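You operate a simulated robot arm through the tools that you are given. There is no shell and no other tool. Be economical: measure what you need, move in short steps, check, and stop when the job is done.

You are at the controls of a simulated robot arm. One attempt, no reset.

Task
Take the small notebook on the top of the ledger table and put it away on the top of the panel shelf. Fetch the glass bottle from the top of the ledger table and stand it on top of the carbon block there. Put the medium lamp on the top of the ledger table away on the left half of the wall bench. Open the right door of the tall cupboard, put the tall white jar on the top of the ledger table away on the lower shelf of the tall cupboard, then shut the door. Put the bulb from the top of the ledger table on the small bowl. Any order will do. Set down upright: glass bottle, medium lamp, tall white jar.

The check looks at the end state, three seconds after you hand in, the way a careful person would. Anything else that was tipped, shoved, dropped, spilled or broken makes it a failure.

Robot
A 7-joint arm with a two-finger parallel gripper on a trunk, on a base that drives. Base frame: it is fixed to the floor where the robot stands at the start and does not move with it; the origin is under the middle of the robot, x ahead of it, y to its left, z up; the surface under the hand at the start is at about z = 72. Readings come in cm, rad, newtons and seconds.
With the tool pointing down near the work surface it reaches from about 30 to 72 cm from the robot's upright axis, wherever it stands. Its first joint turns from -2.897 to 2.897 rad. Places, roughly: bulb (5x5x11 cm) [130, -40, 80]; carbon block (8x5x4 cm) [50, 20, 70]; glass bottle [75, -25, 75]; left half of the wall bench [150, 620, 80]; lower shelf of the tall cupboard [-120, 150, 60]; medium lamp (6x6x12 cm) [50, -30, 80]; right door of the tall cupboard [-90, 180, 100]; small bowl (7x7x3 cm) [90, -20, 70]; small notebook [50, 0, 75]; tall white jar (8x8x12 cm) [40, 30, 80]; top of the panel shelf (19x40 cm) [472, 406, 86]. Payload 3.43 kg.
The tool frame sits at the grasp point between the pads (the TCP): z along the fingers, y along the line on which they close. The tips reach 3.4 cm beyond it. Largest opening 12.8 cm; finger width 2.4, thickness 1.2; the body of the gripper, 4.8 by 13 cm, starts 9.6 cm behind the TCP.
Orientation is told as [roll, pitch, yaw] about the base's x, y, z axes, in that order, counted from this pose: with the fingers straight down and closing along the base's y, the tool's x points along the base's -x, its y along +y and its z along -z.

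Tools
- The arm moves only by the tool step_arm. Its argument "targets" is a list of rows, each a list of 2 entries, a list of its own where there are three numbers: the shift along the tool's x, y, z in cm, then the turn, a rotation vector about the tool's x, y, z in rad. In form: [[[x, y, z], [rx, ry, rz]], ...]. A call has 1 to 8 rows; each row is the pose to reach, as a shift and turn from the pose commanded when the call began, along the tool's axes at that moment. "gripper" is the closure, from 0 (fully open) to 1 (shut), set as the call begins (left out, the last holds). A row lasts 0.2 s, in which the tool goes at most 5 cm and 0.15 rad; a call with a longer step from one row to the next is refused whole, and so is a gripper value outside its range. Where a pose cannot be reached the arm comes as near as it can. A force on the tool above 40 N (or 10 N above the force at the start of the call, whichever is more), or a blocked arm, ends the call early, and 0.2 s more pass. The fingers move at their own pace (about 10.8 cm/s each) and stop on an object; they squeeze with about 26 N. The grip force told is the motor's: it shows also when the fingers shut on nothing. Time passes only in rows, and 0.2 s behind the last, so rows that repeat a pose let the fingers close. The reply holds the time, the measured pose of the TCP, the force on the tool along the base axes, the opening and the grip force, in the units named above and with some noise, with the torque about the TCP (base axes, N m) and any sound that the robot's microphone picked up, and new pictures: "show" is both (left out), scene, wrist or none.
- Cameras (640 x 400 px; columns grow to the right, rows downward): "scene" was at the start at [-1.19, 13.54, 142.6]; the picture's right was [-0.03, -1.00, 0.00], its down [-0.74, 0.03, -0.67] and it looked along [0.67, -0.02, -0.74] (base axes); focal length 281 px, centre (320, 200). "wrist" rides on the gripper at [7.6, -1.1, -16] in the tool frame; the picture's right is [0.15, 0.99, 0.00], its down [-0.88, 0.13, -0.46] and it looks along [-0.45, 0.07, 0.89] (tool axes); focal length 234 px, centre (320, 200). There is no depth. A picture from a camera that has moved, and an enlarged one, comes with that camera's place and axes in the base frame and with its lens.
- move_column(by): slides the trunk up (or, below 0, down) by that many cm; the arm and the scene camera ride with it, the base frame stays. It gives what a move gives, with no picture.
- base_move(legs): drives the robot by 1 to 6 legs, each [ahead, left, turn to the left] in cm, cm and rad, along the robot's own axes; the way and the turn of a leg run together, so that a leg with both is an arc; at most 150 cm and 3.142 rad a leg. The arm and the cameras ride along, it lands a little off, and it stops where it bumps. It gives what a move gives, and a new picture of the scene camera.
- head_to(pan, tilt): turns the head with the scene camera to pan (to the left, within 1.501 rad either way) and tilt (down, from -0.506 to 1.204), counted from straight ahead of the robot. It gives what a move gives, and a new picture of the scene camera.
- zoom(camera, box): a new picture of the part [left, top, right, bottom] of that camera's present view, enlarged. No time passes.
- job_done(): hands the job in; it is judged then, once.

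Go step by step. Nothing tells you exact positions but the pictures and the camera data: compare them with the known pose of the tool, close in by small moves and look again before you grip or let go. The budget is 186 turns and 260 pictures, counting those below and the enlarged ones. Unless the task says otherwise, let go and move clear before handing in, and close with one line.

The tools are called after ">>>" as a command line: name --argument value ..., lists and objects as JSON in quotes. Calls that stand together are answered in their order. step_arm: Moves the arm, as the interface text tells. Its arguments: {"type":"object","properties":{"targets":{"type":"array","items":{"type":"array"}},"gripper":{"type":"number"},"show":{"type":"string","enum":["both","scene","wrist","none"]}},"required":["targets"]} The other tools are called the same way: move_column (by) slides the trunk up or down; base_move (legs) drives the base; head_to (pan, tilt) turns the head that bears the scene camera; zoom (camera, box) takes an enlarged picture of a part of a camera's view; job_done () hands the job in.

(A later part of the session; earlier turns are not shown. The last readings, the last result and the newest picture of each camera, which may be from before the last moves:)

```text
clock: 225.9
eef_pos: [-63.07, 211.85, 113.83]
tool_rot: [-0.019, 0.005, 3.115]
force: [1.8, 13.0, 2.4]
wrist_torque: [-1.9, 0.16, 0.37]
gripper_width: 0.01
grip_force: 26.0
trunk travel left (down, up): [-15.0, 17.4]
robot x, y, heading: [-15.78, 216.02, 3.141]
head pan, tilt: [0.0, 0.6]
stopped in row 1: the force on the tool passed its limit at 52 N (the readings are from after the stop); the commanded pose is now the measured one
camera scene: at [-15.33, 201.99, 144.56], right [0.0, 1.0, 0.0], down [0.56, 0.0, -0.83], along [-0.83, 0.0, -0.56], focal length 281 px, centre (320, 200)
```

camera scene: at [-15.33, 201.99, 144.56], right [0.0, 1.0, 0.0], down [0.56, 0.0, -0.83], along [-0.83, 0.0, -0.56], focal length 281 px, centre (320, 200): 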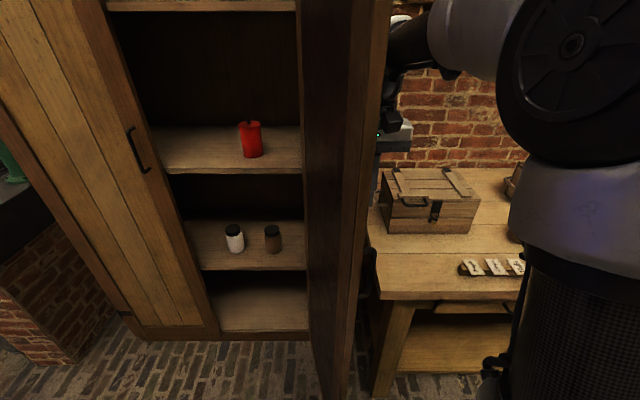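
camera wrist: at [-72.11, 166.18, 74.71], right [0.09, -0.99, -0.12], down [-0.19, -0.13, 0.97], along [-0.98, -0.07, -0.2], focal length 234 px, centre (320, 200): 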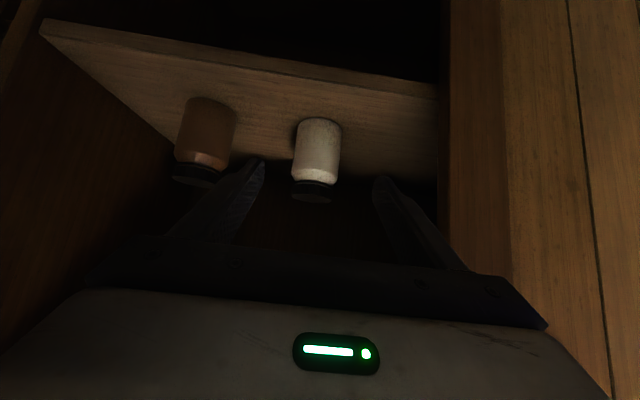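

It moves but the start of motion spikes the force. Use smaller steps.

>>> step_arm --targets '[[[0, 0.4, 0], [0, 0, 0]], [[0, 1.0, 0], [0, 0, 0]], [[0, 1.7, 0], [0, 0, 0]], [[0, 2.4, 0], [0, 0, 0]], [[0, 3.2, 0], [0, 0, 0]], [[0, 4, 0], [0, 0, 0]], [[0, 4.9, 0], [0, 0, 0]], [[0, 5.8, 0], [0, 0, 0]]]' --show "none"

>>> step_arm --targets '[[[0, 0.4, 0], [0, 0, 0]], [[0, 1.0, 0], [0, 0, 0]], [[0, 1.7, 0], [0, 0, 0]], [[0, 2.4, 0], [0, 0, 0]], [[0, 3.2, 0], [0, 0, 0]], [[0, 4, 0], [0, 0, 0]], [[0, 4.9, 0], [0, 0, 0]], [[0, 5.8, 0], [0, 0, 0]]]' --show "scene"

```text
clock: 226.5
eef_pos: [-63.17, 211.59, 113.88]
tool_rot: [-0.025, 0.004, 3.108]
force: [1.9, 12.1, 2.5]
wrist_torque: [-1.9, 0.15, 0.35]
gripper_width: 0.0
grip_force: 26.4
trunk travel left (down, up): [-15.0, 17.4]
robot x, y, heading: [-15.59, 216.4, 3.14]
head pan, tilt: [0.0, 0.6]
stopped in row 2: the force on the tool passed its limit at 44 N (the readings are from after the stop); the commanded pose is now the measured one
```

```text
clock: 227.0
eef_pos: [-63.14, 211.52, 113.83]
tool_rot: [-0.031, 0.005, 3.099]
force: [1.2, 12.7, 3.0]
wrist_torque: [-2.05, 0.23, 0.41]
gripper_width: 0.0
grip_force: 26.2
trunk travel left (down, up): [-15.0, 17.4]
robot x, y, heading: [-15.73, 216.31, 3.14]
head pan, tilt: [0.0, 0.6]
stopped in row 2: the force on the tool passed its limit at 44 N (the readings are from after the stop); the commanded pose is now the measured one
camera scene: at [-15.24, 202.05, 144.56], right [0.0, 1.0, 0.0], down [0.56, 0.0, -0.83], along [-0.83, 0.0, -0.56], focal length 281 px, centre (320, 200)
```

scene: 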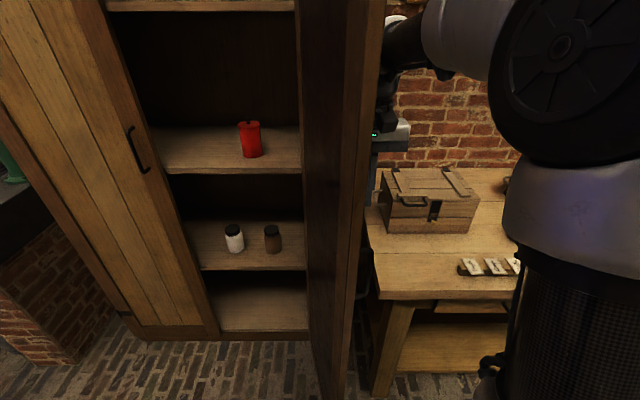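

The lever arm is short here; move nearer the door's edge (x≈-55) and push again.

>>> step_arm --targets '[[[0, -2, 0], [0, 0, 0.04]], [[3.5, -2, 0], [0, 0, 0.04]], [[7.5, -2, 0], [0, 0, 0.04]], [[7.5, 0, 0], [0, 0, 0.04]], [[7.5, 1, 0], [0, 0, 0.04]], [[7.5, 2, 0], [0, 0, 0.04]], [[7.5, 3, 0], [0, 0, 0.04]], [[7.5, 4, 0], [0, 0, 0.04]]]' --show "none"

>>> step_arm --targets '[[[0, 0.6, 0], [0, 0, 0]], [[0, 1.4, 0], [0, 0, 0]], [[0, 2.2, 0], [0, 0, 0]], [[0, 3, 0], [0, 0, 0]], [[0, 3.8, 0], [0, 0, 0]], [[0, 4.6, 0], [0, 0, 0]], [[0, 5.4, 0], [0, 0, 0]], [[0, 6.2, 0], [0, 0, 0]]]' --show "scene"

```text
clock: 227.9
eef_pos: [-56.52, 213.1, 113.82]
tool_rot: [-0.029, -0.01, 3.044]
force: [-18.8, -0.7, -5.8]
wrist_torque: [0.53, -2.61, -1.12]
gripper_width: 0.0
grip_force: 26.7
trunk travel left (down, up): [-15.0, 17.4]
robot x, y, heading: [-15.47, 216.29, 3.14]
head pan, tilt: [0.0, 0.6]
stopped in row 4: the force on the tool passed its limit at 72 N (the readings are from after the stop); the commanded pose is now the measured one
```

```text
clock: 228.5
eef_pos: [-56.45, 212.87, 113.77]
tool_rot: [-0.032, -0.011, 3.032]
force: [-5.6, 12.2, 0.4]
wrist_torque: [-1.77, -0.8, -0.18]
gripper_width: 0.0
grip_force: 25.3
trunk travel left (down, up): [-15.0, 17.4]
robot x, y, heading: [-15.07, 216.03, 3.14]
head pan, tilt: [0.0, 0.6]
stopped in row 2: the force on the tool passed its limit at 44 N (the readings are from after the stop); the commanded pose is now the measured one
camera scene: at [-15.27, 202.04, 144.57], right [0.0, 1.0, 0.0], down [0.57, 0.0, -0.82], along [-0.82, 0.0, -0.57], focal length 281 px, centre (320, 200)
```

scene: 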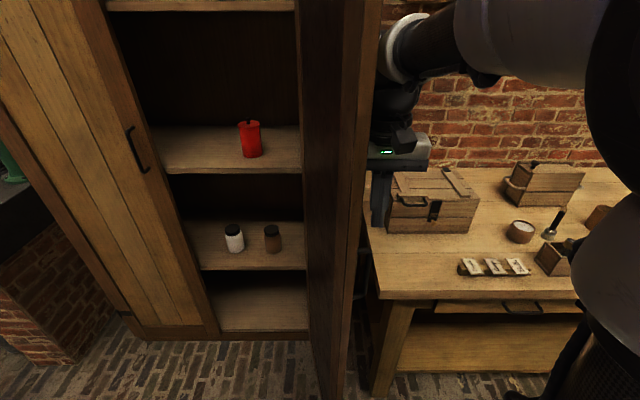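

The door is likely blocked by the base's front (≈36 cm ahead of its axis). Raise and withdraw the hand, back the base, then re-extend.

>>> step_arm --targets '[[[0, -3, -2], [0, 0, 0]], [[0, -6, -5], [0, 0, 0]], [[0, -9, -8], [0, 0, 0]], [[0, -12, -8], [0, 0, 0.1]]]' --show "none"

>>> base_move --legs '[[-18, 0, 0]]'

```text
clock: 229.5
eef_pos: [-55.04, 224.32, 122.32]
tool_rot: [-0.032, -0.014, 2.936]
force: [0.2, -1.0, -0.2]
wrist_torque: [0.04, -0.03, 0.01]
gripper_width: 0.0
grip_force: 26.6
trunk travel left (down, up): [-15.0, 17.4]
robot x, y, heading: [-15.0, 215.99, 3.141]
head pan, tilt: [0.0, 0.6]
```

```text
clock: 231.0
eef_pos: [-37.0, 224.31, 122.31]
tool_rot: [-0.032, -0.015, 2.934]
force: [0.5, -1.0, -0.3]
wrist_torque: [-0.04, 0.01, 0.02]
gripper_width: 0.02
grip_force: 26.4
trunk travel left (down, up): [-15.0, 17.4]
robot x, y, heading: [2.98, 215.74, 3.137]
head pan, tilt: [0.0, 0.6]
camera scene: at [2.73, 201.8, 144.54], right [0.0, 1.0, 0.0], down [0.56, 0.0, -0.83], along [-0.83, 0.0, -0.56], focal length 281 px, centre (320, 200)
```

scene: 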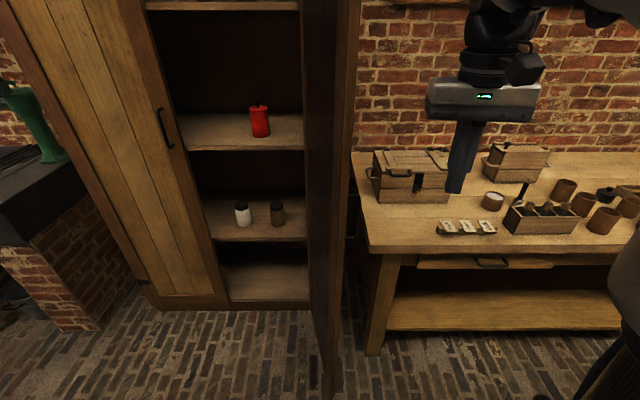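

Now extend the hand beside the door near its outer edge and push.

>>> step_arm --targets '[[[-4.3, 1.4, 0], [0, 0, -0.05]], [[-8.6, 2.8, 0], [0, 0, -0.1]], [[-12.9, 4.2, 0], [0, 0, -0.15]], [[-17.2, 5.7, 0], [0, 0, -0.2]]]' --show "none"

>>> step_arm --targets '[[[0, 2, 0], [0, 0, 0]], [[0, 4, 0], [0, 0, 0]], [[0, 6, 0], [0, 0, 0]], [[0, 7.5, 0], [0, 0, 0]], [[0, 9, 0], [0, 0, 0]], [[0, 10.5, 0], [0, 0, 0]], [[0, 12, 0], [0, 0, 0]], [[0, 13.5, 0], [0, 0, 0]]]' --show "scene"

```text
clock: 232.0
eef_pos: [-55.02, 222.39, 122.36]
tool_rot: [-0.034, -0.007, 3.135]
force: [-0.6, 0.7, -1.0]
wrist_torque: [-0.01, 0.02, -0.01]
gripper_width: 0.0
grip_force: 26.2
trunk travel left (down, up): [-15.0, 17.4]
robot x, y, heading: [2.56, 216.35, 3.134]
head pan, tilt: [0.0, 0.6]
```

```text
clock: 233.8
eef_pos: [-55.25, 208.75, 121.88]
tool_rot: [-0.034, -0.008, 3.135]
force: [-0.5, 0.0, -1.0]
wrist_torque: [0.01, -0.01, 0.02]
gripper_width: 0.0
grip_force: 26.2
trunk travel left (down, up): [-15.0, 17.4]
robot x, y, heading: [2.5, 215.93, 3.135]
head pan, tilt: [0.0, 0.6]
camera scene: at [2.73, 201.8, 144.54], right [0.0, 1.0, 0.0], down [0.56, 0.0, -0.83], along [-0.83, 0.0, -0.56], focal length 281 px, centre (320, 200)
```

scene: 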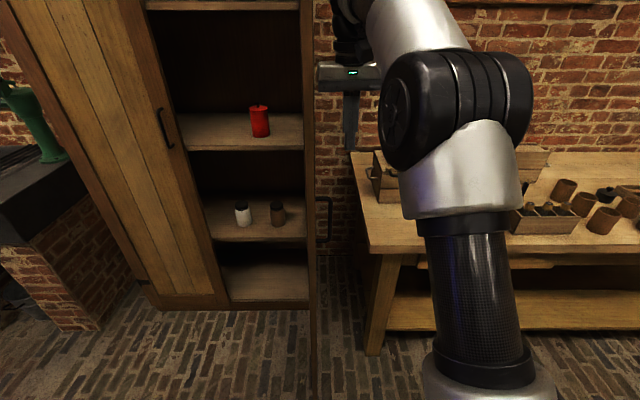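

The door swings freely now. Continue around the arc.

>>> step_arm --targets '[[[0, 2, 0], [0, 0, 0]], [[-0.3, 4, 0], [0, 0, 0]], [[-0.8, 6, 0], [0, 0, 0]], [[-1.5, 8, 0], [0, 0, 0]], [[-2.4, 10, 0], [0, 0, 0]], [[-3.5, 12, 0], [0, 0, 0]], [[-4.8, 14, 0], [0, 0, 0]], [[-6.2, 16, 0], [0, 0, 0]]]' --show "none"

>>> step_arm --targets '[[[-1, 1.8, 0], [0, 0, 0]], [[-2.1, 3.6, 0], [0, 0, 0]], [[-3.3, 5.4, 0], [0, 0, 0]], [[-4.6, 7.2, 0], [0, 0, 0]], [[-6, 8.8, 0], [0, 0, 0]], [[-7.4, 10.4, 0], [0, 0, 0]], [[-8.9, 12, 0], [0, 0, 0]], [[-10.4, 13.4, 0], [0, 0, 0]]]' --show "scene"

```text
clock: 235.6
eef_pos: [-57.12, 194.89, 118.49]
tool_rot: [-0.034, -0.007, 3.136]
force: [-0.4, -0.2, 0.4]
wrist_torque: [0.02, 0.06, -0.02]
gripper_width: 0.0
grip_force: 25.9
out of reach, approached as far as the arm can: row 5, 6, 7, 8
trunk travel left (down, up): [-15.0, 17.4]
robot x, y, heading: [2.79, 216.14, 3.141]
head pan, tilt: [0.0, 0.6]
```

```text
clock: 237.4
eef_pos: [-57.12, 187.42, 113.78]
tool_rot: [-0.034, -0.009, 3.136]
force: [0.3, -0.1, 0.1]
wrist_torque: [0.02, 0.03, -0.03]
gripper_width: 0.02
grip_force: 26.3
out of reach, approached as far as the arm can: row 1, 2, 3, 4, 5, 6, 7, 8
trunk travel left (down, up): [-15.0, 17.4]
robot x, y, heading: [2.51, 216.36, 3.137]
head pan, tilt: [0.0, 0.6]
camera scene: at [2.72, 201.78, 144.54], right [0.0, 1.0, 0.0], down [0.57, 0.0, -0.82], along [-0.82, 0.0, -0.57], focal length 281 px, centre (320, 200)
```

scene: 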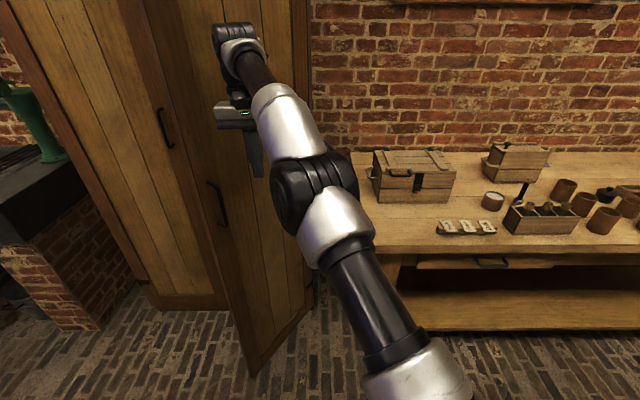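

Door is about half closed. Strafe left, then push it straight in.

>>> base_move --legs '[[0, 40, 0]]'

>>> step_arm --targets '[[[3, -4, -1], [0, 0, 0]], [[5, -8, -2], [0, 0, 0]], [[6, -12, -3], [0, 0, 0]], [[6, -16, -5], [0, 0, 0]]]' --show "scene"

```text
clock: 241.8
eef_pos: [-57.01, 147.22, 113.93]
tool_rot: [-0.034, -0.008, 3.137]
force: [0.4, 0.7, 0.8]
wrist_torque: [0.02, -0.01, 0.0]
gripper_width: 0.0
grip_force: 26.6
trunk travel left (down, up): [-15.0, 17.4]
robot x, y, heading: [2.97, 176.51, 3.146]
head pan, tilt: [0.0, 0.6]
camera scene: at [2.7, 161.98, 144.54], right [0.0, 1.0, 0.0], down [0.56, 0.0, -0.83], along [-0.83, 0.0, -0.56], focal length 281 px, centre (320, 200)
```

scene: 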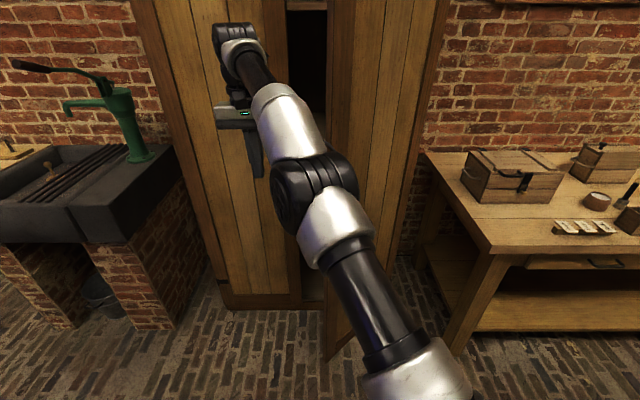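

```text
refused: row 1 steps farther than a row can; nothing moved
```

>>> step_arm --targets '[[[2, -4, 0], [0, 0, 0]], [[4, -8, 0], [0, 0, 0]], [[6, -12, 0], [0, 0, 0]], [[8, -16, 0], [0, 0, 0]]]' --show "scene"

```text
clock: 242.8
eef_pos: [-48.85, 163.18, 114.56]
tool_rot: [-0.033, -0.01, 3.14]
force: [0.5, -0.2, -0.8]
wrist_torque: [0.06, 0.01, 0.04]
gripper_width: 0.02
grip_force: 26.2
trunk travel left (down, up): [-15.0, 17.4]
robot x, y, heading: [2.84, 176.02, 3.145]
head pan, tilt: [0.0, 0.6]
camera scene: at [2.69, 161.97, 144.54], right [0.0, 1.0, 0.0], down [0.56, 0.0, -0.83], along [-0.83, 0.0, -0.56], focal length 281 px, centre (320, 200)
```

scene: 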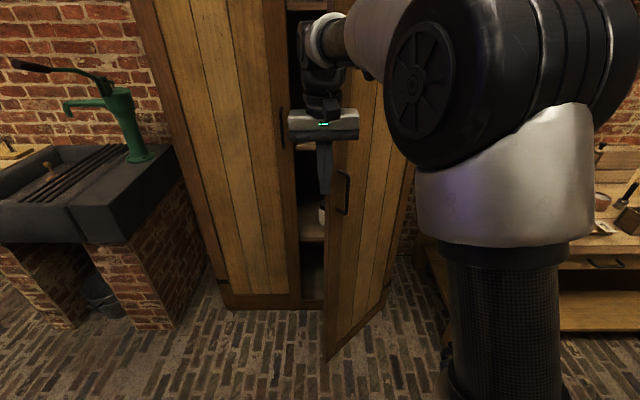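

Shift right so the hand faces the door's outer face, then push ahead.

>>> step_arm --targets '[[[0, -4.5, -1.5], [0, 0, 0]], [[0, -9, -3], [0, 0, 0]], [[-2, -9, -3], [0, 0, 0]], [[-4, -9, -3], [0, 0, 0]], [[-6, -9, -3], [0, 0, 0]], [[-8, -9, -3], [0, 0, 0]], [[-10, -9, -3], [0, 0, 0]], [[-12, -9, -3], [0, 0, 0]]]' --show "none"

>>> base_move --legs '[[12, 0, 0]]'

```text
clock: 244.6
eef_pos: [-60.91, 172.27, 117.77]
tool_rot: [-0.032, -0.007, 3.138]
force: [0.0, 0.1, -0.1]
wrist_torque: [-0.02, 0.04, -0.02]
gripper_width: 0.0
grip_force: 26.4
trunk travel left (down, up): [-15.0, 17.4]
robot x, y, heading: [2.68, 176.21, 3.146]
head pan, tilt: [0.0, 0.6]
```

```text
clock: 245.8
eef_pos: [-72.67, 172.24, 117.68]
tool_rot: [-0.032, -0.009, 3.138]
force: [-0.2, 0.2, -0.1]
wrist_torque: [0.0, -0.02, 0.02]
gripper_width: 0.0
grip_force: 26.5
trunk travel left (down, up): [-15.0, 17.4]
robot x, y, heading: [-9.01, 176.63, 3.142]
head pan, tilt: [0.0, 0.6]
camera scene: at [-9.18, 161.98, 144.54], right [0.0, 1.0, 0.0], down [0.56, 0.0, -0.83], along [-0.83, 0.0, -0.56], focal length 281 px, centre (320, 200)
```

scene: 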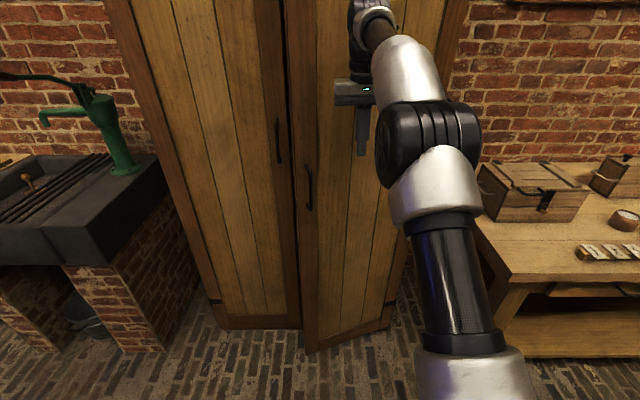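

Nearly closed. Drive ahead gently and finish with the arm.

>>> base_move --legs '[[12, 0, 0]]'

>>> step_arm --targets '[[[-1, 0, 0], [0, 0, 0]], [[-2, 0, 0], [0, 0, 0]], [[-3, 0, 0], [0, 0, 0]], [[-4, 0, 0], [0, 0, 0]], [[-5, 0, 0], [0, 0, 0]], [[-6, 0, 0], [0, 0, 0]], [[-7, 0, 0], [0, 0, 0]], [[-8, 0, 0], [0, 0, 0]]]' --show "scene"

```text
clock: 247.0
eef_pos: [-84.63, 172.35, 117.77]
tool_rot: [-0.033, -0.01, 3.138]
force: [0.7, 0.2, 0.0]
wrist_torque: [0.04, 0.0, -0.04]
gripper_width: 0.0
grip_force: 26.4
trunk travel left (down, up): [-15.0, 17.4]
robot x, y, heading: [-21.23, 176.22, 3.141]
head pan, tilt: [0.0, 0.6]
camera scene: at [-21.12, 161.99, 144.54], right [0.0, 1.0, 0.0], down [0.56, 0.0, -0.83], along [-0.83, 0.0, -0.56], focal length 281 px, centre (320, 200)
```

scene: 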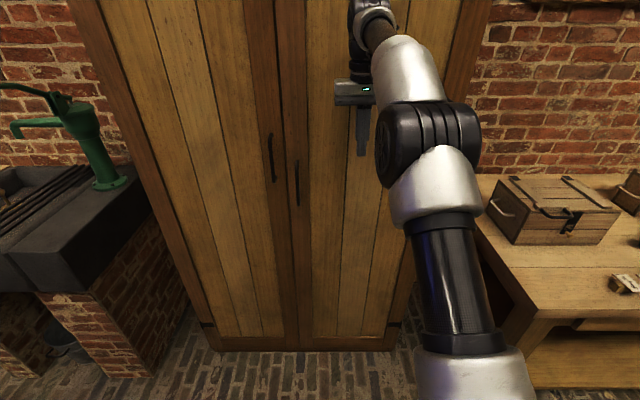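

```text
clock: 248.8
eef_pos: [-86.35, 172.34, 117.08]
tool_rot: [-0.034, -0.01, 3.139]
force: [-0.8, 0.4, 0.9]
wrist_torque: [0.02, -0.01, 0.02]
gripper_width: 0.01
grip_force: 26.2
out of reach, approached as far as the arm can: row 2, 3, 4, 5, 6, 7, 8
trunk travel left (down, up): [-15.0, 17.4]
robot x, y, heading: [-21.1, 176.06, 3.141]
head pan, tilt: [0.0, 0.6]
camera scene: at [-21.12, 161.99, 144.54], right [0.0, 1.0, 0.0], down [0.56, 0.0, -0.83], along [-0.83, 0.0, -0.56], focal length 281 px, centre (320, 200)
```

scene: 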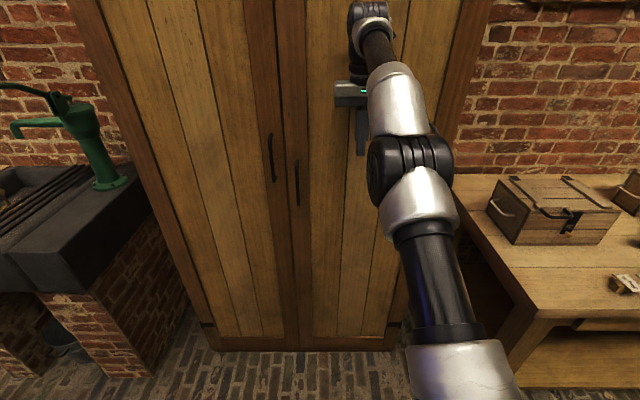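

Almost shut; push a final few cm.

>>> base_move --legs '[[5, 0, 0]]'

>>> step_arm --targets '[[[0.5, 0, 0], [0, 0, 0]], [[0, 0, 0], [0, 0, 0]]]' --show "none"

>>> zoom --camera "scene" --box '[200, 200, 440, 360]'

```text
clock: 249.8
eef_pos: [-89.63, 172.28, 116.96]
tool_rot: [-0.033, 0.016, 3.139]
force: [11.3, 2.0, -0.7]
wrist_torque: [-0.12, 1.42, 0.14]
gripper_width: 0.0
grip_force: 26.4
trunk travel left (down, up): [-15.0, 17.4]
robot x, y, heading: [-25.6, 176.24, 3.142]
head pan, tilt: [0.0, 0.6]
stopped in leg 1: the force on the tool passed its limit at 109 N (the readings are from after the stop); the commanded pose is now the measured one
camera scene: at [-25.08, 162.02, 144.55], right [0.0, 1.0, 0.0], down [0.56, 0.0, -0.83], along [-0.83, 0.0, -0.56], focal length 281 px, centre (320, 200)
```

scene: 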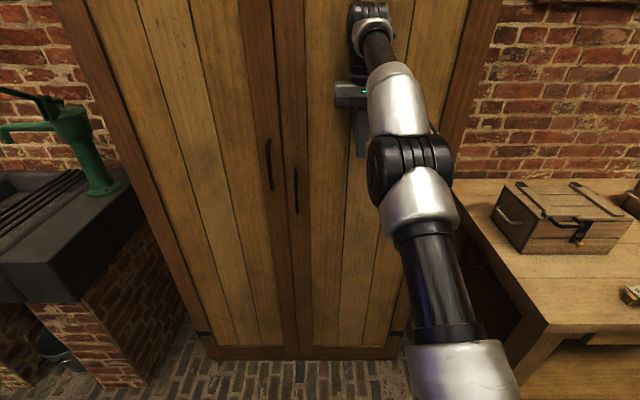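

```text
clock: 250.4
eef_pos: [-89.57, 172.4, 116.95]
tool_rot: [-0.033, 0.016, 3.14]
force: [10.9, 0.7, -2.5]
wrist_torque: [0.0, 1.4, 0.22]
gripper_width: 0.01
grip_force: 26.4
trunk travel left (down, up): [-15.0, 17.4]
robot x, y, heading: [-25.45, 176.39, 3.142]
head pan, tilt: [0.0, 0.6]
```

```text
2.50 times, centred on (320, 280) of scene
camera zoom: at [-25.09, 162.0, 144.53], right [0.0, 1.0, 0.0], down [0.56, 0.0, -0.83], along [-0.83, 0.0, -0.56], focal length 703 px, centre (320, 0)
```

zoom: 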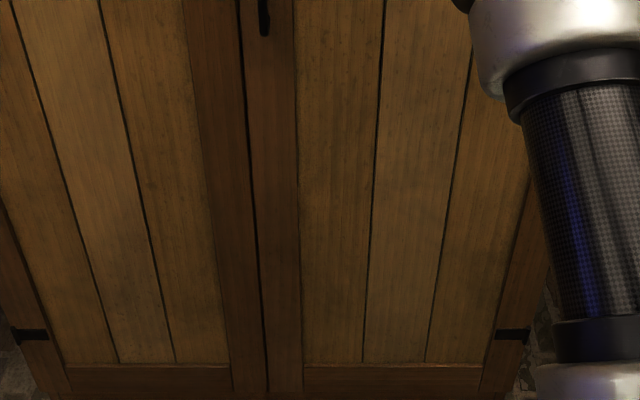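

The door is shut flush. Back off and drive to the table front for the notebook.

>>> base_move --legs '[[-22, 0, 0], [0, 42, 0], [0, 0, 1.571], [0, 0, 1.571], [0, -124, 0]]'

>>> head_to --pan 0.0 --tilt 0.85

```text
clock: 275.9
eef_pos: [64.56, 16.34, 116.88]
tool_rot: [-0.032, 0.016, 0.026]
force: [-0.5, 0.4, -0.7]
wrist_torque: [0.0, 0.0, -0.02]
gripper_width: 0.0
grip_force: 26.2
trunk travel left (down, up): [-15.0, 17.4]
robot x, y, heading: [0.0, 11.25, 0.019]
head pan, tilt: [0.0, 0.6]
camera scene: at [-0.41, 24.67, 144.54], right [0.03, -1.0, 0.0], down [-0.56, -0.01, -0.83], along [0.82, 0.02, -0.56], focal length 281 px, centre (320, 200)
```

scene: 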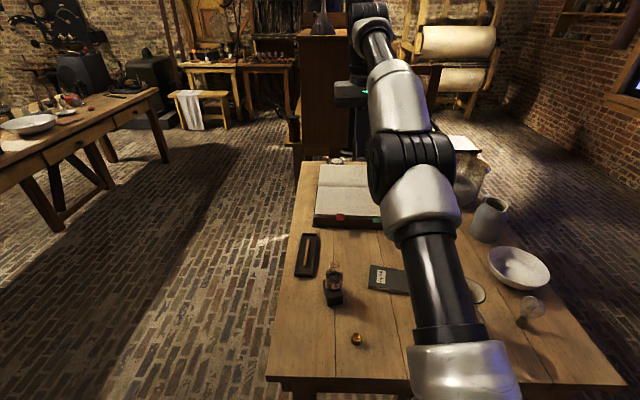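

```text
clock: 276.7
eef_pos: [64.56, 16.25, 116.81]
tool_rot: [-0.033, 0.017, 0.026]
force: [0.9, 0.6, 0.0]
wrist_torque: [-0.06, -0.03, 0.03]
gripper_width: 0.0
grip_force: 25.5
trunk travel left (down, up): [-15.0, 17.4]
robot x, y, heading: [-0.17, 10.59, 0.022]
head pan, tilt: [0.0, 0.85]
camera scene: at [-1.42, 24.64, 142.45], right [0.03, -1.0, 0.0], down [-0.75, -0.02, -0.66], along [0.66, 0.02, -0.75], focal length 281 px, centre (320, 200)
```

scene: 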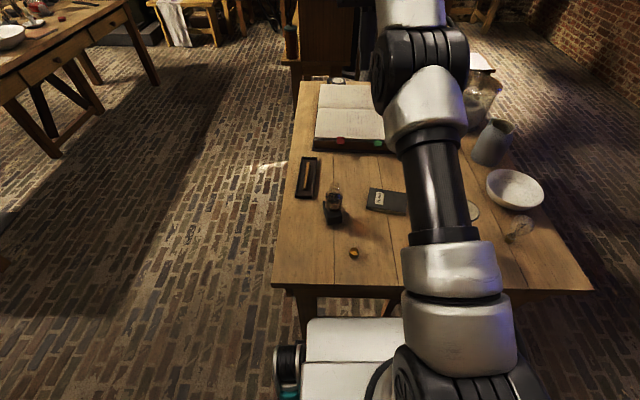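

Notebook (≈12×8 cm, centre ≈[59.3,4.1], slightly rotated) must be gripped across its short side. I rotate the wrist to yaw ≈1.40 while moving above it.

>>> step_arm --targets '[[[0.6, -1.5, 2], [-0.033, -0.016, -0.12]], [[1.3, -3, 4], [-0.033, -0.016, -0.26]], [[2, -4.5, 6], [-0.033, -0.016, -0.4]], [[2.6, -6, 8], [-0.033, -0.016, -0.54]], [[3.3, -7.5, 10], [-0.033, -0.016, -0.68]], [[4, -9, 12], [-0.033, -0.016, -0.82]], [[4.6, -10.5, 14], [-0.033, -0.016, -0.96]], [[5.2, -12, 16], [-0.033, -0.016, -1.1]]]' --gripper 0.1 --show "none"

>>> step_arm --targets '[[[0, 0, 0], [0, 0, -0.14]], [[0, 0, 0], [0, 0, -0.27]]]'

```text
clock: 278.5
eef_pos: [59.29, 3.62, 101.36]
tool_rot: [0.018, 0.007, 1.128]
force: [0.1, 0.0, 0.1]
wrist_torque: [-0.01, 0.02, 0.0]
gripper_width: 11.55
grip_force: 0.1
trunk travel left (down, up): [-15.0, 17.4]
robot x, y, heading: [0.08, 10.71, 0.023]
head pan, tilt: [0.0, 0.85]
```

```text
clock: 279.1
eef_pos: [59.39, 3.73, 101.34]
tool_rot: [0.019, 0.004, 1.396]
force: [-0.3, 0.0, 0.6]
wrist_torque: [-0.01, 0.02, 0.02]
gripper_width: 11.52
grip_force: 0.1
trunk travel left (down, up): [-15.0, 17.4]
robot x, y, heading: [0.03, 10.92, 0.023]
head pan, tilt: [0.0, 0.85]
camera scene: at [-1.43, 24.64, 142.45], right [0.03, -1.0, 0.0], down [-0.75, -0.02, -0.66], along [0.66, 0.02, -0.75], focal length 281 px, centre (320, 200)
camera wrist: at [59.41, -4.0, 117.37], right [-1.0, 0.03, 0.02], down [0.03, 0.89, 0.46], along [0.0, 0.46, -0.89], focal length 234 px, centre (320, 200)
```

scene: 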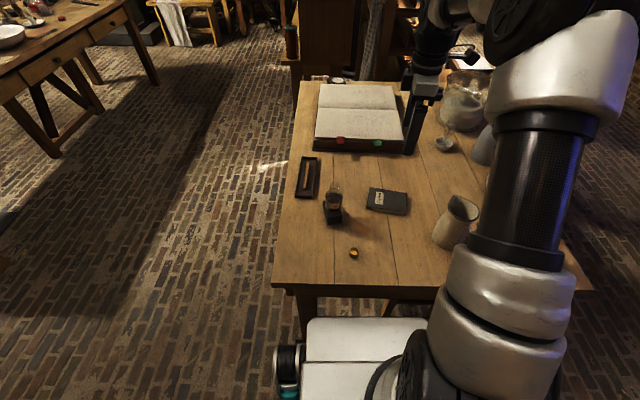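
wrist: 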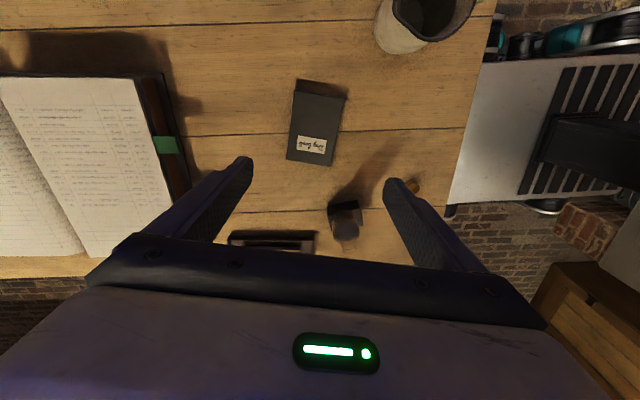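

Notebook centre ≈[59.9,3.8], orientation matches. Descend.

>>> step_arm --targets '[[[0, -0.5, 4.5], [0.018, 0, 0]], [[0, -0.5, 9], [0.018, 0, 0]], [[0, -0.5, 13.5], [0.018, 0, 0]], [[0, -0.5, 17.5], [0.018, 0, 0]], [[0, -0.5, 21], [0.018, 0, 0]]]' --show "wrist"

```text
clock: 280.3
eef_pos: [59.54, 3.63, 80.33]
tool_rot: [-0.001, 0.004, 1.393]
force: [-0.4, -0.5, 0.0]
wrist_torque: [0.0, 0.0, -0.01]
gripper_width: 11.51
grip_force: 0.0
trunk travel left (down, up): [-15.0, 17.4]
robot x, y, heading: [0.1, 11.02, 0.025]
head pan, tilt: [0.0, 0.85]
camera wrist: at [59.26, -4.02, 96.33], right [-1.0, 0.03, 0.0], down [0.03, 0.89, 0.45], along [0.01, 0.45, -0.89], focal length 234 px, centre (320, 200)
```

wrist: 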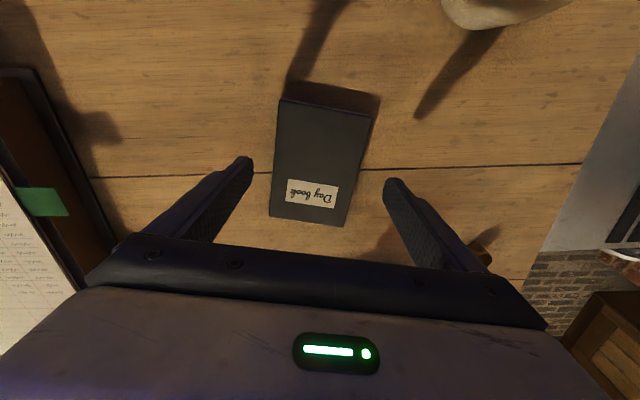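

Aligned. Descend to tips just above the table and close.

>>> step_arm --targets '[[[0, 0, 2.5], [0, 0, 0]], [[0, 0, 4.3], [0, 0, 0]]]' --show "none"

>>> step_arm --targets '[[[0, 0, 0], [0, 0, 0]], [[0, 0, 0], [0, 0, 0]], [[0, 0, 0], [0, 0, 0]]]' --gripper 1 --show "wrist"

```text
clock: 280.9
eef_pos: [59.35, 3.59, 75.93]
tool_rot: [0.001, 0.004, 1.395]
force: [1.1, -0.4, 1.0]
wrist_torque: [0.01, 0.02, -0.01]
gripper_width: 11.53
grip_force: 0.0
trunk travel left (down, up): [-15.0, 17.4]
robot x, y, heading: [0.16, 10.64, 0.017]
head pan, tilt: [0.0, 0.85]
```

```text
clock: 281.7
eef_pos: [59.52, 3.6, 76.03]
tool_rot: [0.003, 0.001, 1.394]
force: [0.2, -0.7, 0.8]
wrist_torque: [0.04, -0.05, -0.04]
gripper_width: 8.77
grip_force: 25.3
trunk travel left (down, up): [-15.0, 17.4]
robot x, y, heading: [0.02, 10.92, 0.022]
head pan, tilt: [0.0, 0.85]
camera wrist: at [59.24, -4.08, 92.06], right [-1.0, 0.03, 0.0], down [0.03, 0.89, 0.45], along [0.01, 0.45, -0.89], focal length 234 px, centre (320, 200)
```

wrist: 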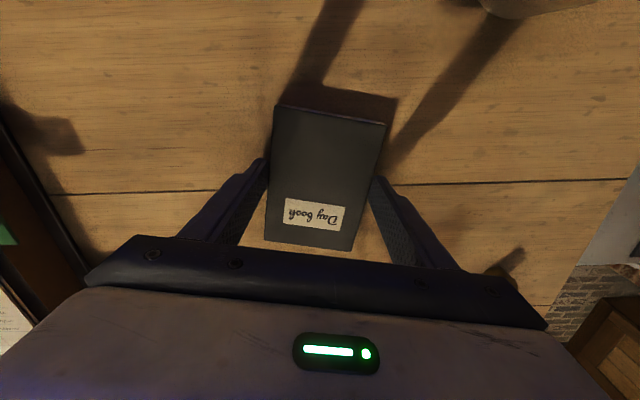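

Notebook gripped. Lift and move out to the open floor on the left, then look toward the panel shelf.

>>> step_arm --targets '[[[0, 0, -4], [0, 0, 0]], [[0, 0, -8.5], [0, 0, 0]], [[0, 0, -13], [0, 0, 0]], [[0, 0, -17.5], [0, 0, 0]], [[0, 0, -22], [0, 0, 0]], [[0, 0, -26.5], [0, 0, 0]]]' --show "wrist"

>>> base_move --legs '[[0, 95, 0], [0, 0, 0.6]]'

>>> head_to --pan 0.1 --tilt 0.25

```text
clock: 283.1
eef_pos: [59.57, 3.84, 102.48]
tool_rot: [0.002, 0.003, 1.394]
force: [0.9, -0.4, -0.7]
wrist_torque: [-0.02, 0.02, 0.0]
gripper_width: 8.76
grip_force: 25.8
trunk travel left (down, up): [-15.0, 17.4]
robot x, y, heading: [0.19, 11.21, 0.022]
head pan, tilt: [0.0, 0.85]
camera wrist: at [59.27, -3.89, 118.53], right [-1.0, 0.03, 0.0], down [0.03, 0.89, 0.45], along [0.01, 0.45, -0.89], focal length 234 px, centre (320, 200)
```

wrist: 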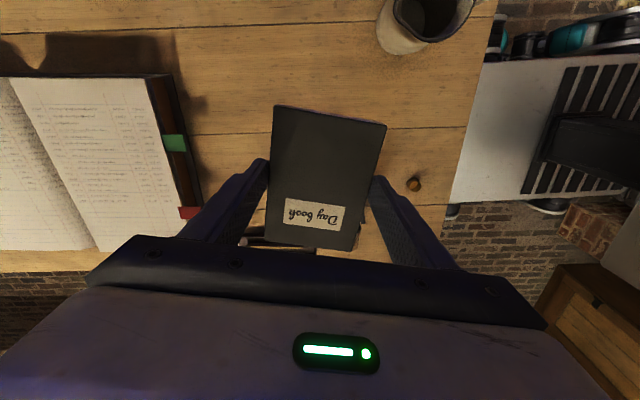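

```text
clock: 294.2
eef_pos: [50.85, 133.33, 102.52]
tool_rot: [0.001, 0.001, 1.987]
force: [-0.6, -0.1, -1.1]
wrist_torque: [0.0, -0.01, 0.0]
gripper_width: 8.76
grip_force: 25.4
trunk travel left (down, up): [-15.0, 17.4]
robot x, y, heading: [-2.32, 106.06, 0.62]
head pan, tilt: [0.0, 0.85]
camera scene: at [-11.38, 116.55, 142.45], right [0.58, -0.81, 0.0], down [-0.61, -0.44, -0.66], along [0.54, 0.38, -0.75], focal length 281 px, centre (320, 200)
```

scene: 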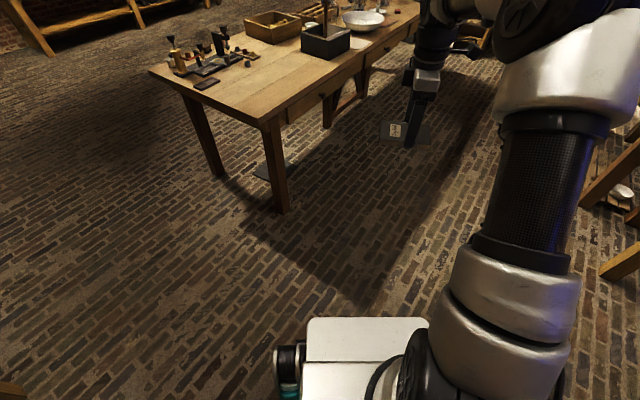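

```text
clock: 295.2
eef_pos: [50.95, 133.29, 102.42]
tool_rot: [0.003, 0.004, 1.988]
force: [0.2, -0.2, -1.2]
wrist_torque: [0.0, 0.0, 0.02]
gripper_width: 8.74
grip_force: 26.2
trunk travel left (down, up): [-15.0, 17.4]
robot x, y, heading: [-2.04, 105.89, 0.619]
head pan, tilt: [0.099, 0.25]
camera scene: at [-10.72, 118.16, 147.75], right [0.66, -0.75, 0.0], down [-0.19, -0.16, -0.97], along [0.73, 0.64, -0.25], focal length 281 px, centre (320, 200)
```

scene: 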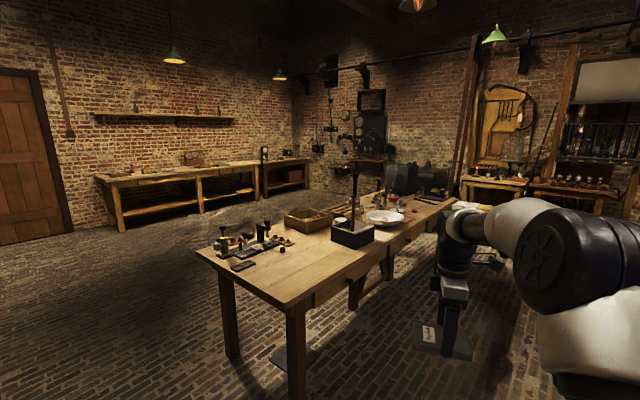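

>>> zoom --camera "scene" --box '[290, 80, 470, 220]'

>>> zoom --camera "scene" --box '[80, 90, 320, 240]'

```text
2.86 times, centred on (380, 150) of scene
camera zoom: at [-10.72, 118.16, 147.75], right [0.66, -0.75, 0.0], down [-0.19, -0.16, -0.97], along [0.73, 0.64, -0.25], focal length 804 px, centre (149, 343)
```

zoom: 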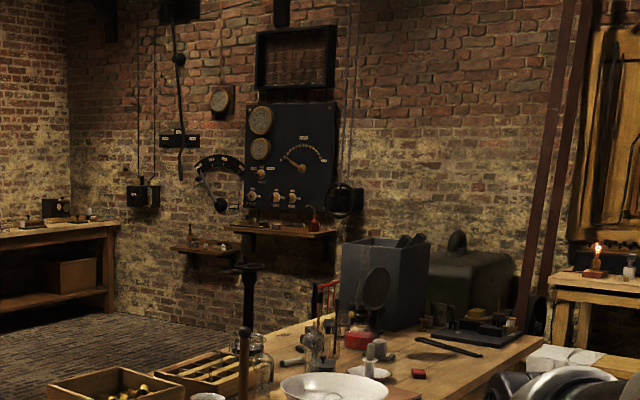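

```text
2.67 times, centred on (200, 165) of scene
camera zoom: at [-10.72, 118.16, 147.75], right [0.66, -0.75, 0.0], down [-0.19, -0.16, -0.97], along [0.73, 0.64, -0.25], focal length 750 px, centre (640, 293)
```

zoom: 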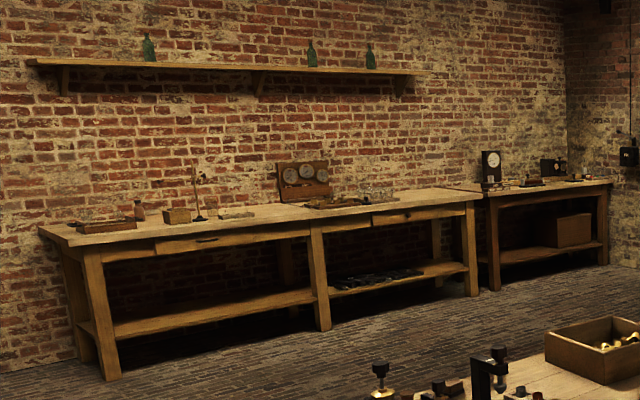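

The panel shelf is the wooden shelf under the gauge panel on the far wall (x≈472–482, y≈406). I'll drive round the left end of the big table.

>>> base_move --legs '[[0, 0, 0.951], [120, 0, 0], [112, 0, 0], [0, 0, -1.571], [120, 0, 0]]'

```text
clock: 318.6
eef_pos: [174.69, 329.7, 102.56]
tool_rot: [0.002, 0.001, 1.375]
force: [0.0, 1.4, -1.5]
wrist_torque: [0.01, 0.0, 0.02]
gripper_width: 8.74
grip_force: 26.1
trunk travel left (down, up): [-15.0, 17.4]
robot x, y, heading: [115.38, 337.82, 0.005]
head pan, tilt: [0.099, 0.25]
camera scene: at [115.63, 352.66, 147.76], right [0.11, -0.99, 0.0], down [-0.25, -0.03, -0.97], along [0.96, 0.1, -0.25], focal length 281 px, centre (320, 200)
```

scene: 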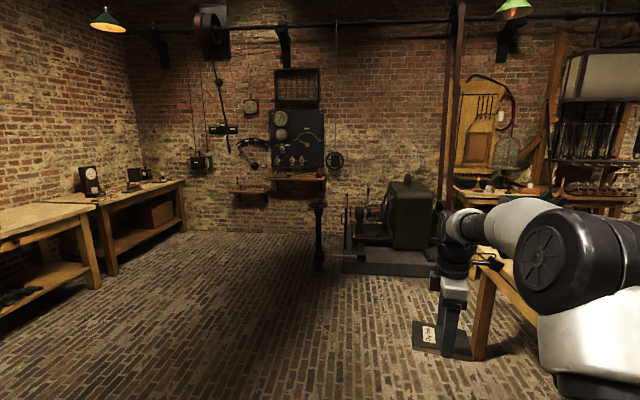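

A pillar stands at ~[390,383] in front of the shelf, so I approach along y≈430 and stop short to look.

>>> base_move --legs '[[0, 92, 0], [150, 0, 0], [105, 0, 0]]'

>>> head_to --pan -0.25 --tilt 0.5

```text
clock: 339.8
eef_pos: [428.99, 420.74, 102.54]
tool_rot: [0.002, 0.005, 1.366]
force: [-0.4, 0.3, -1.7]
wrist_torque: [0.01, -0.03, -0.04]
gripper_width: 8.73
grip_force: 26.3
trunk travel left (down, up): [-15.0, 17.4]
robot x, y, heading: [370.13, 429.28, -0.0]
head pan, tilt: [0.099, 0.25]
camera scene: at [370.19, 444.15, 147.76], right [0.1, -1.0, 0.0], down [-0.25, -0.02, -0.97], along [0.96, 0.09, -0.25], focal length 281 px, centre (320, 200)
```

scene: 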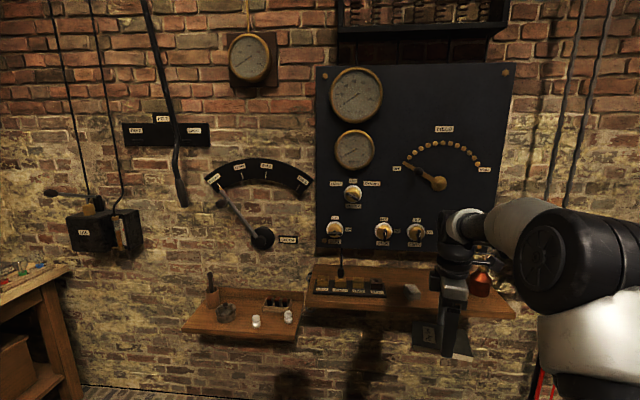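

```text
clock: 340.6
eef_pos: [429.05, 420.75, 102.55]
tool_rot: [0.001, 0.003, 1.366]
force: [-0.1, 0.0, -1.4]
wrist_torque: [-0.06, 0.0, 0.03]
gripper_width: 8.72
grip_force: 26.3
trunk travel left (down, up): [-15.0, 17.4]
robot x, y, heading: [369.98, 429.56, 0.003]
head pan, tilt: [-0.25, 0.499]
camera scene: at [369.71, 440.99, 145.45], right [-0.25, -0.97, 0.0], down [-0.46, 0.12, -0.88], along [0.85, -0.22, -0.48], focal length 281 px, centre (320, 200)
```

scene: 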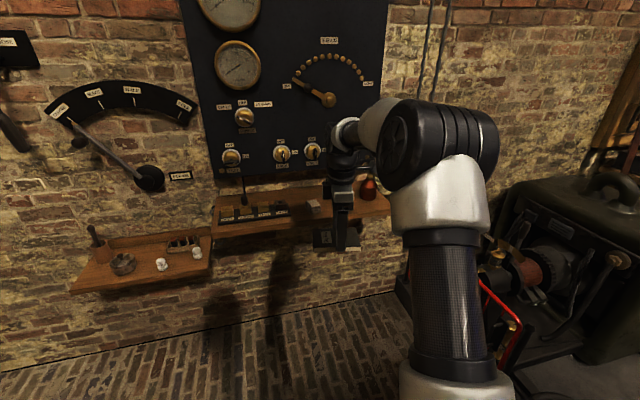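

>>> zoom --camera "scene" --box '[190, 160, 410, 270]'

>>> zoom --camera "wrist" --box '[0, 0, 640, 400]'

```text
2.91 times, centred on (300, 215) of scene
camera zoom: at [369.71, 440.99, 145.45], right [-0.25, -0.97, 0.0], down [-0.46, 0.12, -0.88], along [0.85, -0.22, -0.48], focal length 818 px, centre (378, 156)
```

zoom: 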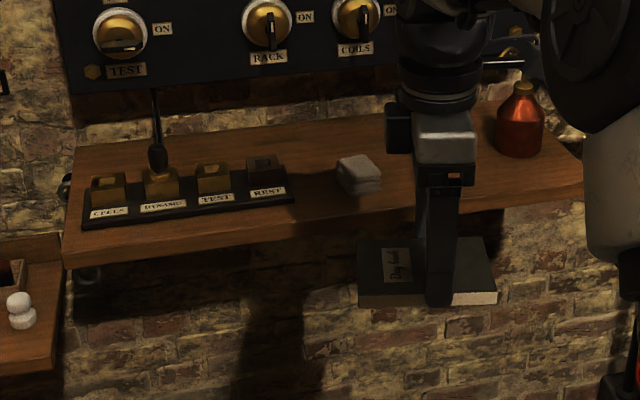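

```text
1.00 times, centred on (320, 200) of wrist (not enlarged: the box is as wide or as high as the picture)
camera zoom: at [428.61, 413.07, 118.5], right [-1.0, 0.06, 0.0], down [0.05, 0.89, 0.45], along [0.02, 0.45, -0.89], focal length 234 px, centre (320, 200)
```

zoom: 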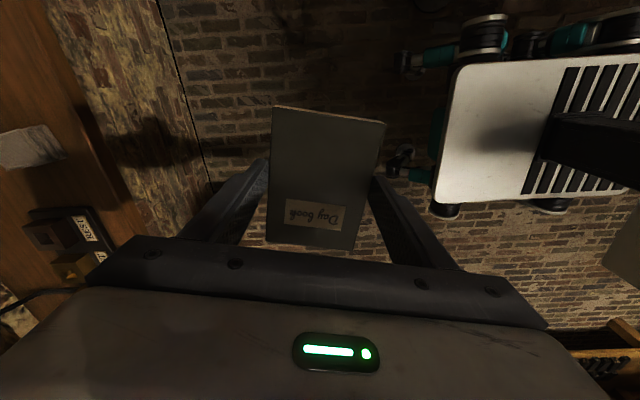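

Free space on the shelf lies between the white lump (y≈418) and the red can (y≈392), at about [469,405.5]. Shift the hand right and square the book, then drive ahead.

>>> step_arm --targets '[[[3.7, -0.8, 0], [0, 0, -0.05]], [[7.4, -1.5, 0], [0, 0, -0.1]], [[11, -2.3, 0], [0, 0, -0.15]], [[14.7, -3.0, 0], [0, 0, -0.2]]]' --show "none"

>>> base_move --legs '[[30, 0, 0]]'

>>> zoom --camera "wrist" --box '[0, 0, 640, 400]'

```text
clock: 341.6
eef_pos: [429.08, 405.47, 102.56]
tool_rot: [0.0, 0.002, 1.566]
force: [0.3, -0.4, -0.4]
wrist_torque: [-0.06, 0.0, -0.02]
gripper_width: 8.76
grip_force: 26.1
trunk travel left (down, up): [-15.0, 17.4]
robot x, y, heading: [369.82, 429.34, -0.004]
head pan, tilt: [-0.25, 0.499]
```

```text
clock: 343.6
eef_pos: [458.84, 405.64, 102.5]
tool_rot: [0.002, 0.001, 1.567]
force: [-0.1, 1.0, -1.3]
wrist_torque: [-0.01, 0.02, -0.02]
gripper_width: 8.73
grip_force: 26.0
trunk travel left (down, up): [-15.0, 17.4]
robot x, y, heading: [399.69, 429.75, 0.002]
head pan, tilt: [-0.25, 0.499]
camera scene: at [399.51, 440.93, 145.45], right [-0.25, -0.97, 0.0], down [-0.46, 0.12, -0.88], along [0.85, -0.22, -0.48], focal length 281 px, centre (320, 200)
```

scene: 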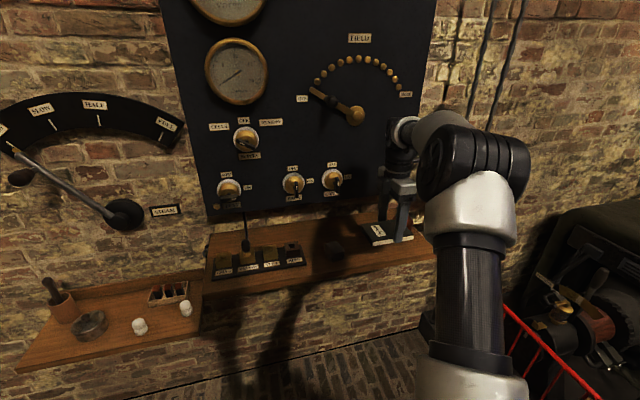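

```text
1.00 times, centred on (320, 200) of wrist (not enlarged: the box is as wide or as high as the picture)
camera zoom: at [459.9, 398.02, 118.51], right [-0.99, -0.14, 0.0], down [-0.13, 0.88, 0.45], along [-0.07, 0.45, -0.89], focal length 234 px, centre (320, 200)
```

zoom: 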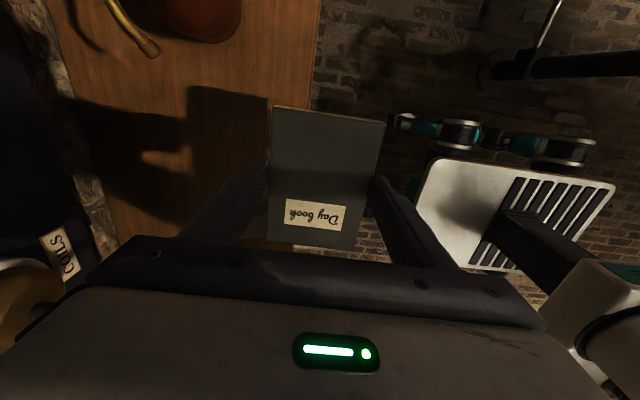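

The free shelf spot is confirmed (shelf x 460–489; can edge y≈396). Base ahead 9 cm more, then lower.

>>> base_move --legs '[[9.5, 0, 0]]'

>>> step_arm --targets '[[[-0.5, 0, 4], [0, 0, 0]], [[-1, 0, 8], [0, 0, 0]], [[-1, 0, 10.5], [0, 0, 0]]]'

>>> zoom --camera "scene" --box '[280, 160, 480, 300]'

```text
clock: 344.8
eef_pos: [468.34, 405.52, 102.49]
tool_rot: [0.003, 0.003, 1.566]
force: [-0.1, -0.1, -1.4]
wrist_torque: [0.02, 0.02, 0.0]
gripper_width: 8.74
grip_force: 26.5
trunk travel left (down, up): [-15.0, 17.4]
robot x, y, heading: [409.28, 429.49, -0.0]
head pan, tilt: [-0.25, 0.499]
camera scene: at [409.0, 440.92, 145.45], right [-0.25, -0.97, 0.0], down [-0.46, 0.12, -0.88], along [0.85, -0.22, -0.48], focal length 281 px, centre (320, 200)
```

scene: 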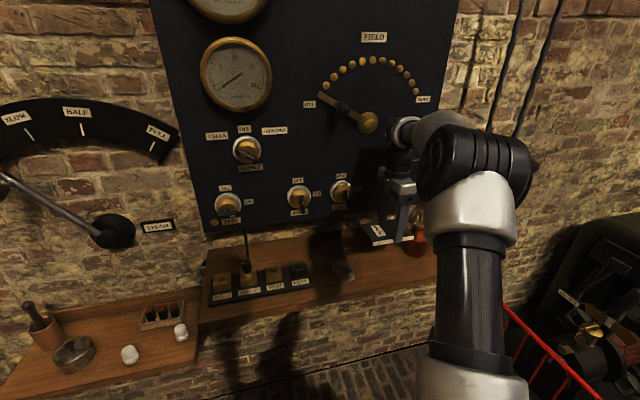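

```text
clock: 345.6
eef_pos: [468.24, 406.59, 91.91]
tool_rot: [0.001, 0.003, 1.567]
force: [0.3, 1.1, -2.0]
wrist_torque: [-0.05, 0.0, 0.0]
gripper_width: 8.73
grip_force: 26.2
trunk travel left (down, up): [-15.0, 17.4]
robot x, y, heading: [409.15, 429.62, -0.003]
head pan, tilt: [-0.25, 0.499]
camera scene: at [409.01, 440.92, 145.45], right [-0.25, -0.97, 0.0], down [-0.46, 0.12, -0.88], along [0.85, -0.22, -0.48], focal length 281 px, centre (320, 200)
camera wrist: at [469.34, 398.98, 107.89], right [-0.99, -0.14, 0.0], down [-0.13, 0.88, 0.45], along [-0.07, 0.45, -0.89], focal length 234 px, centre (320, 200)
```

scene: 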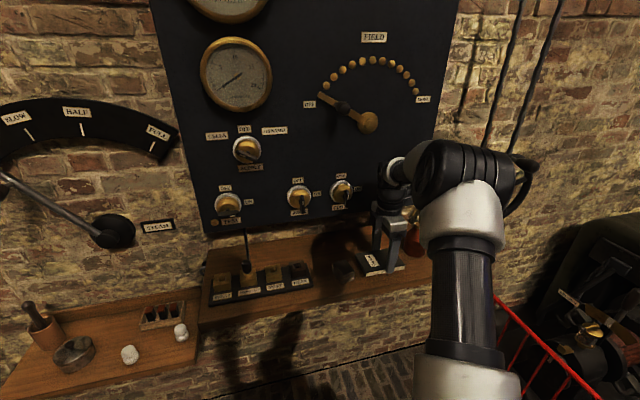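
wrist: 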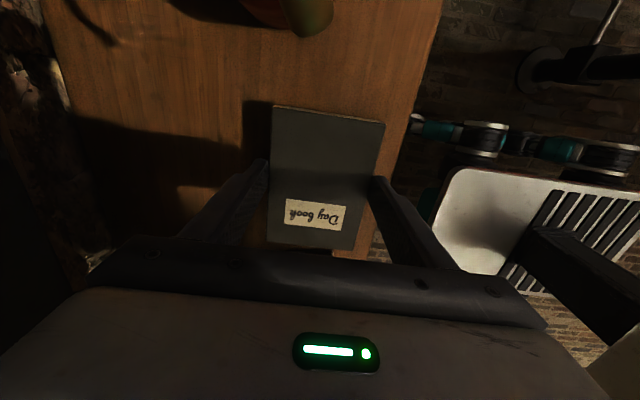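

```text
2.86 times, centred on (380, 230) of scene
camera zoom: at [409.01, 440.92, 145.45], right [-0.25, -0.97, 0.0], down [-0.46, 0.12, -0.88], along [0.85, -0.22, -0.48], focal length 804 px, centre (149, 114)
```

zoom: 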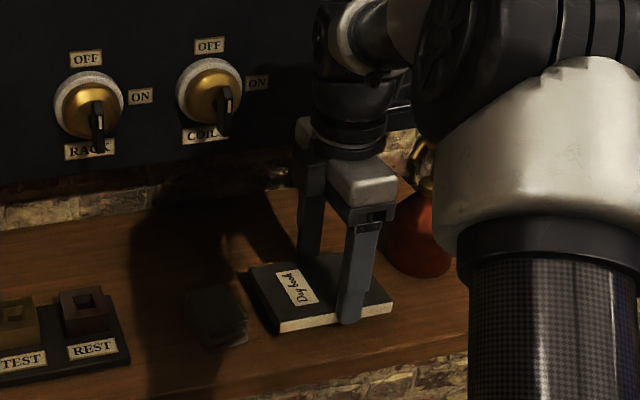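

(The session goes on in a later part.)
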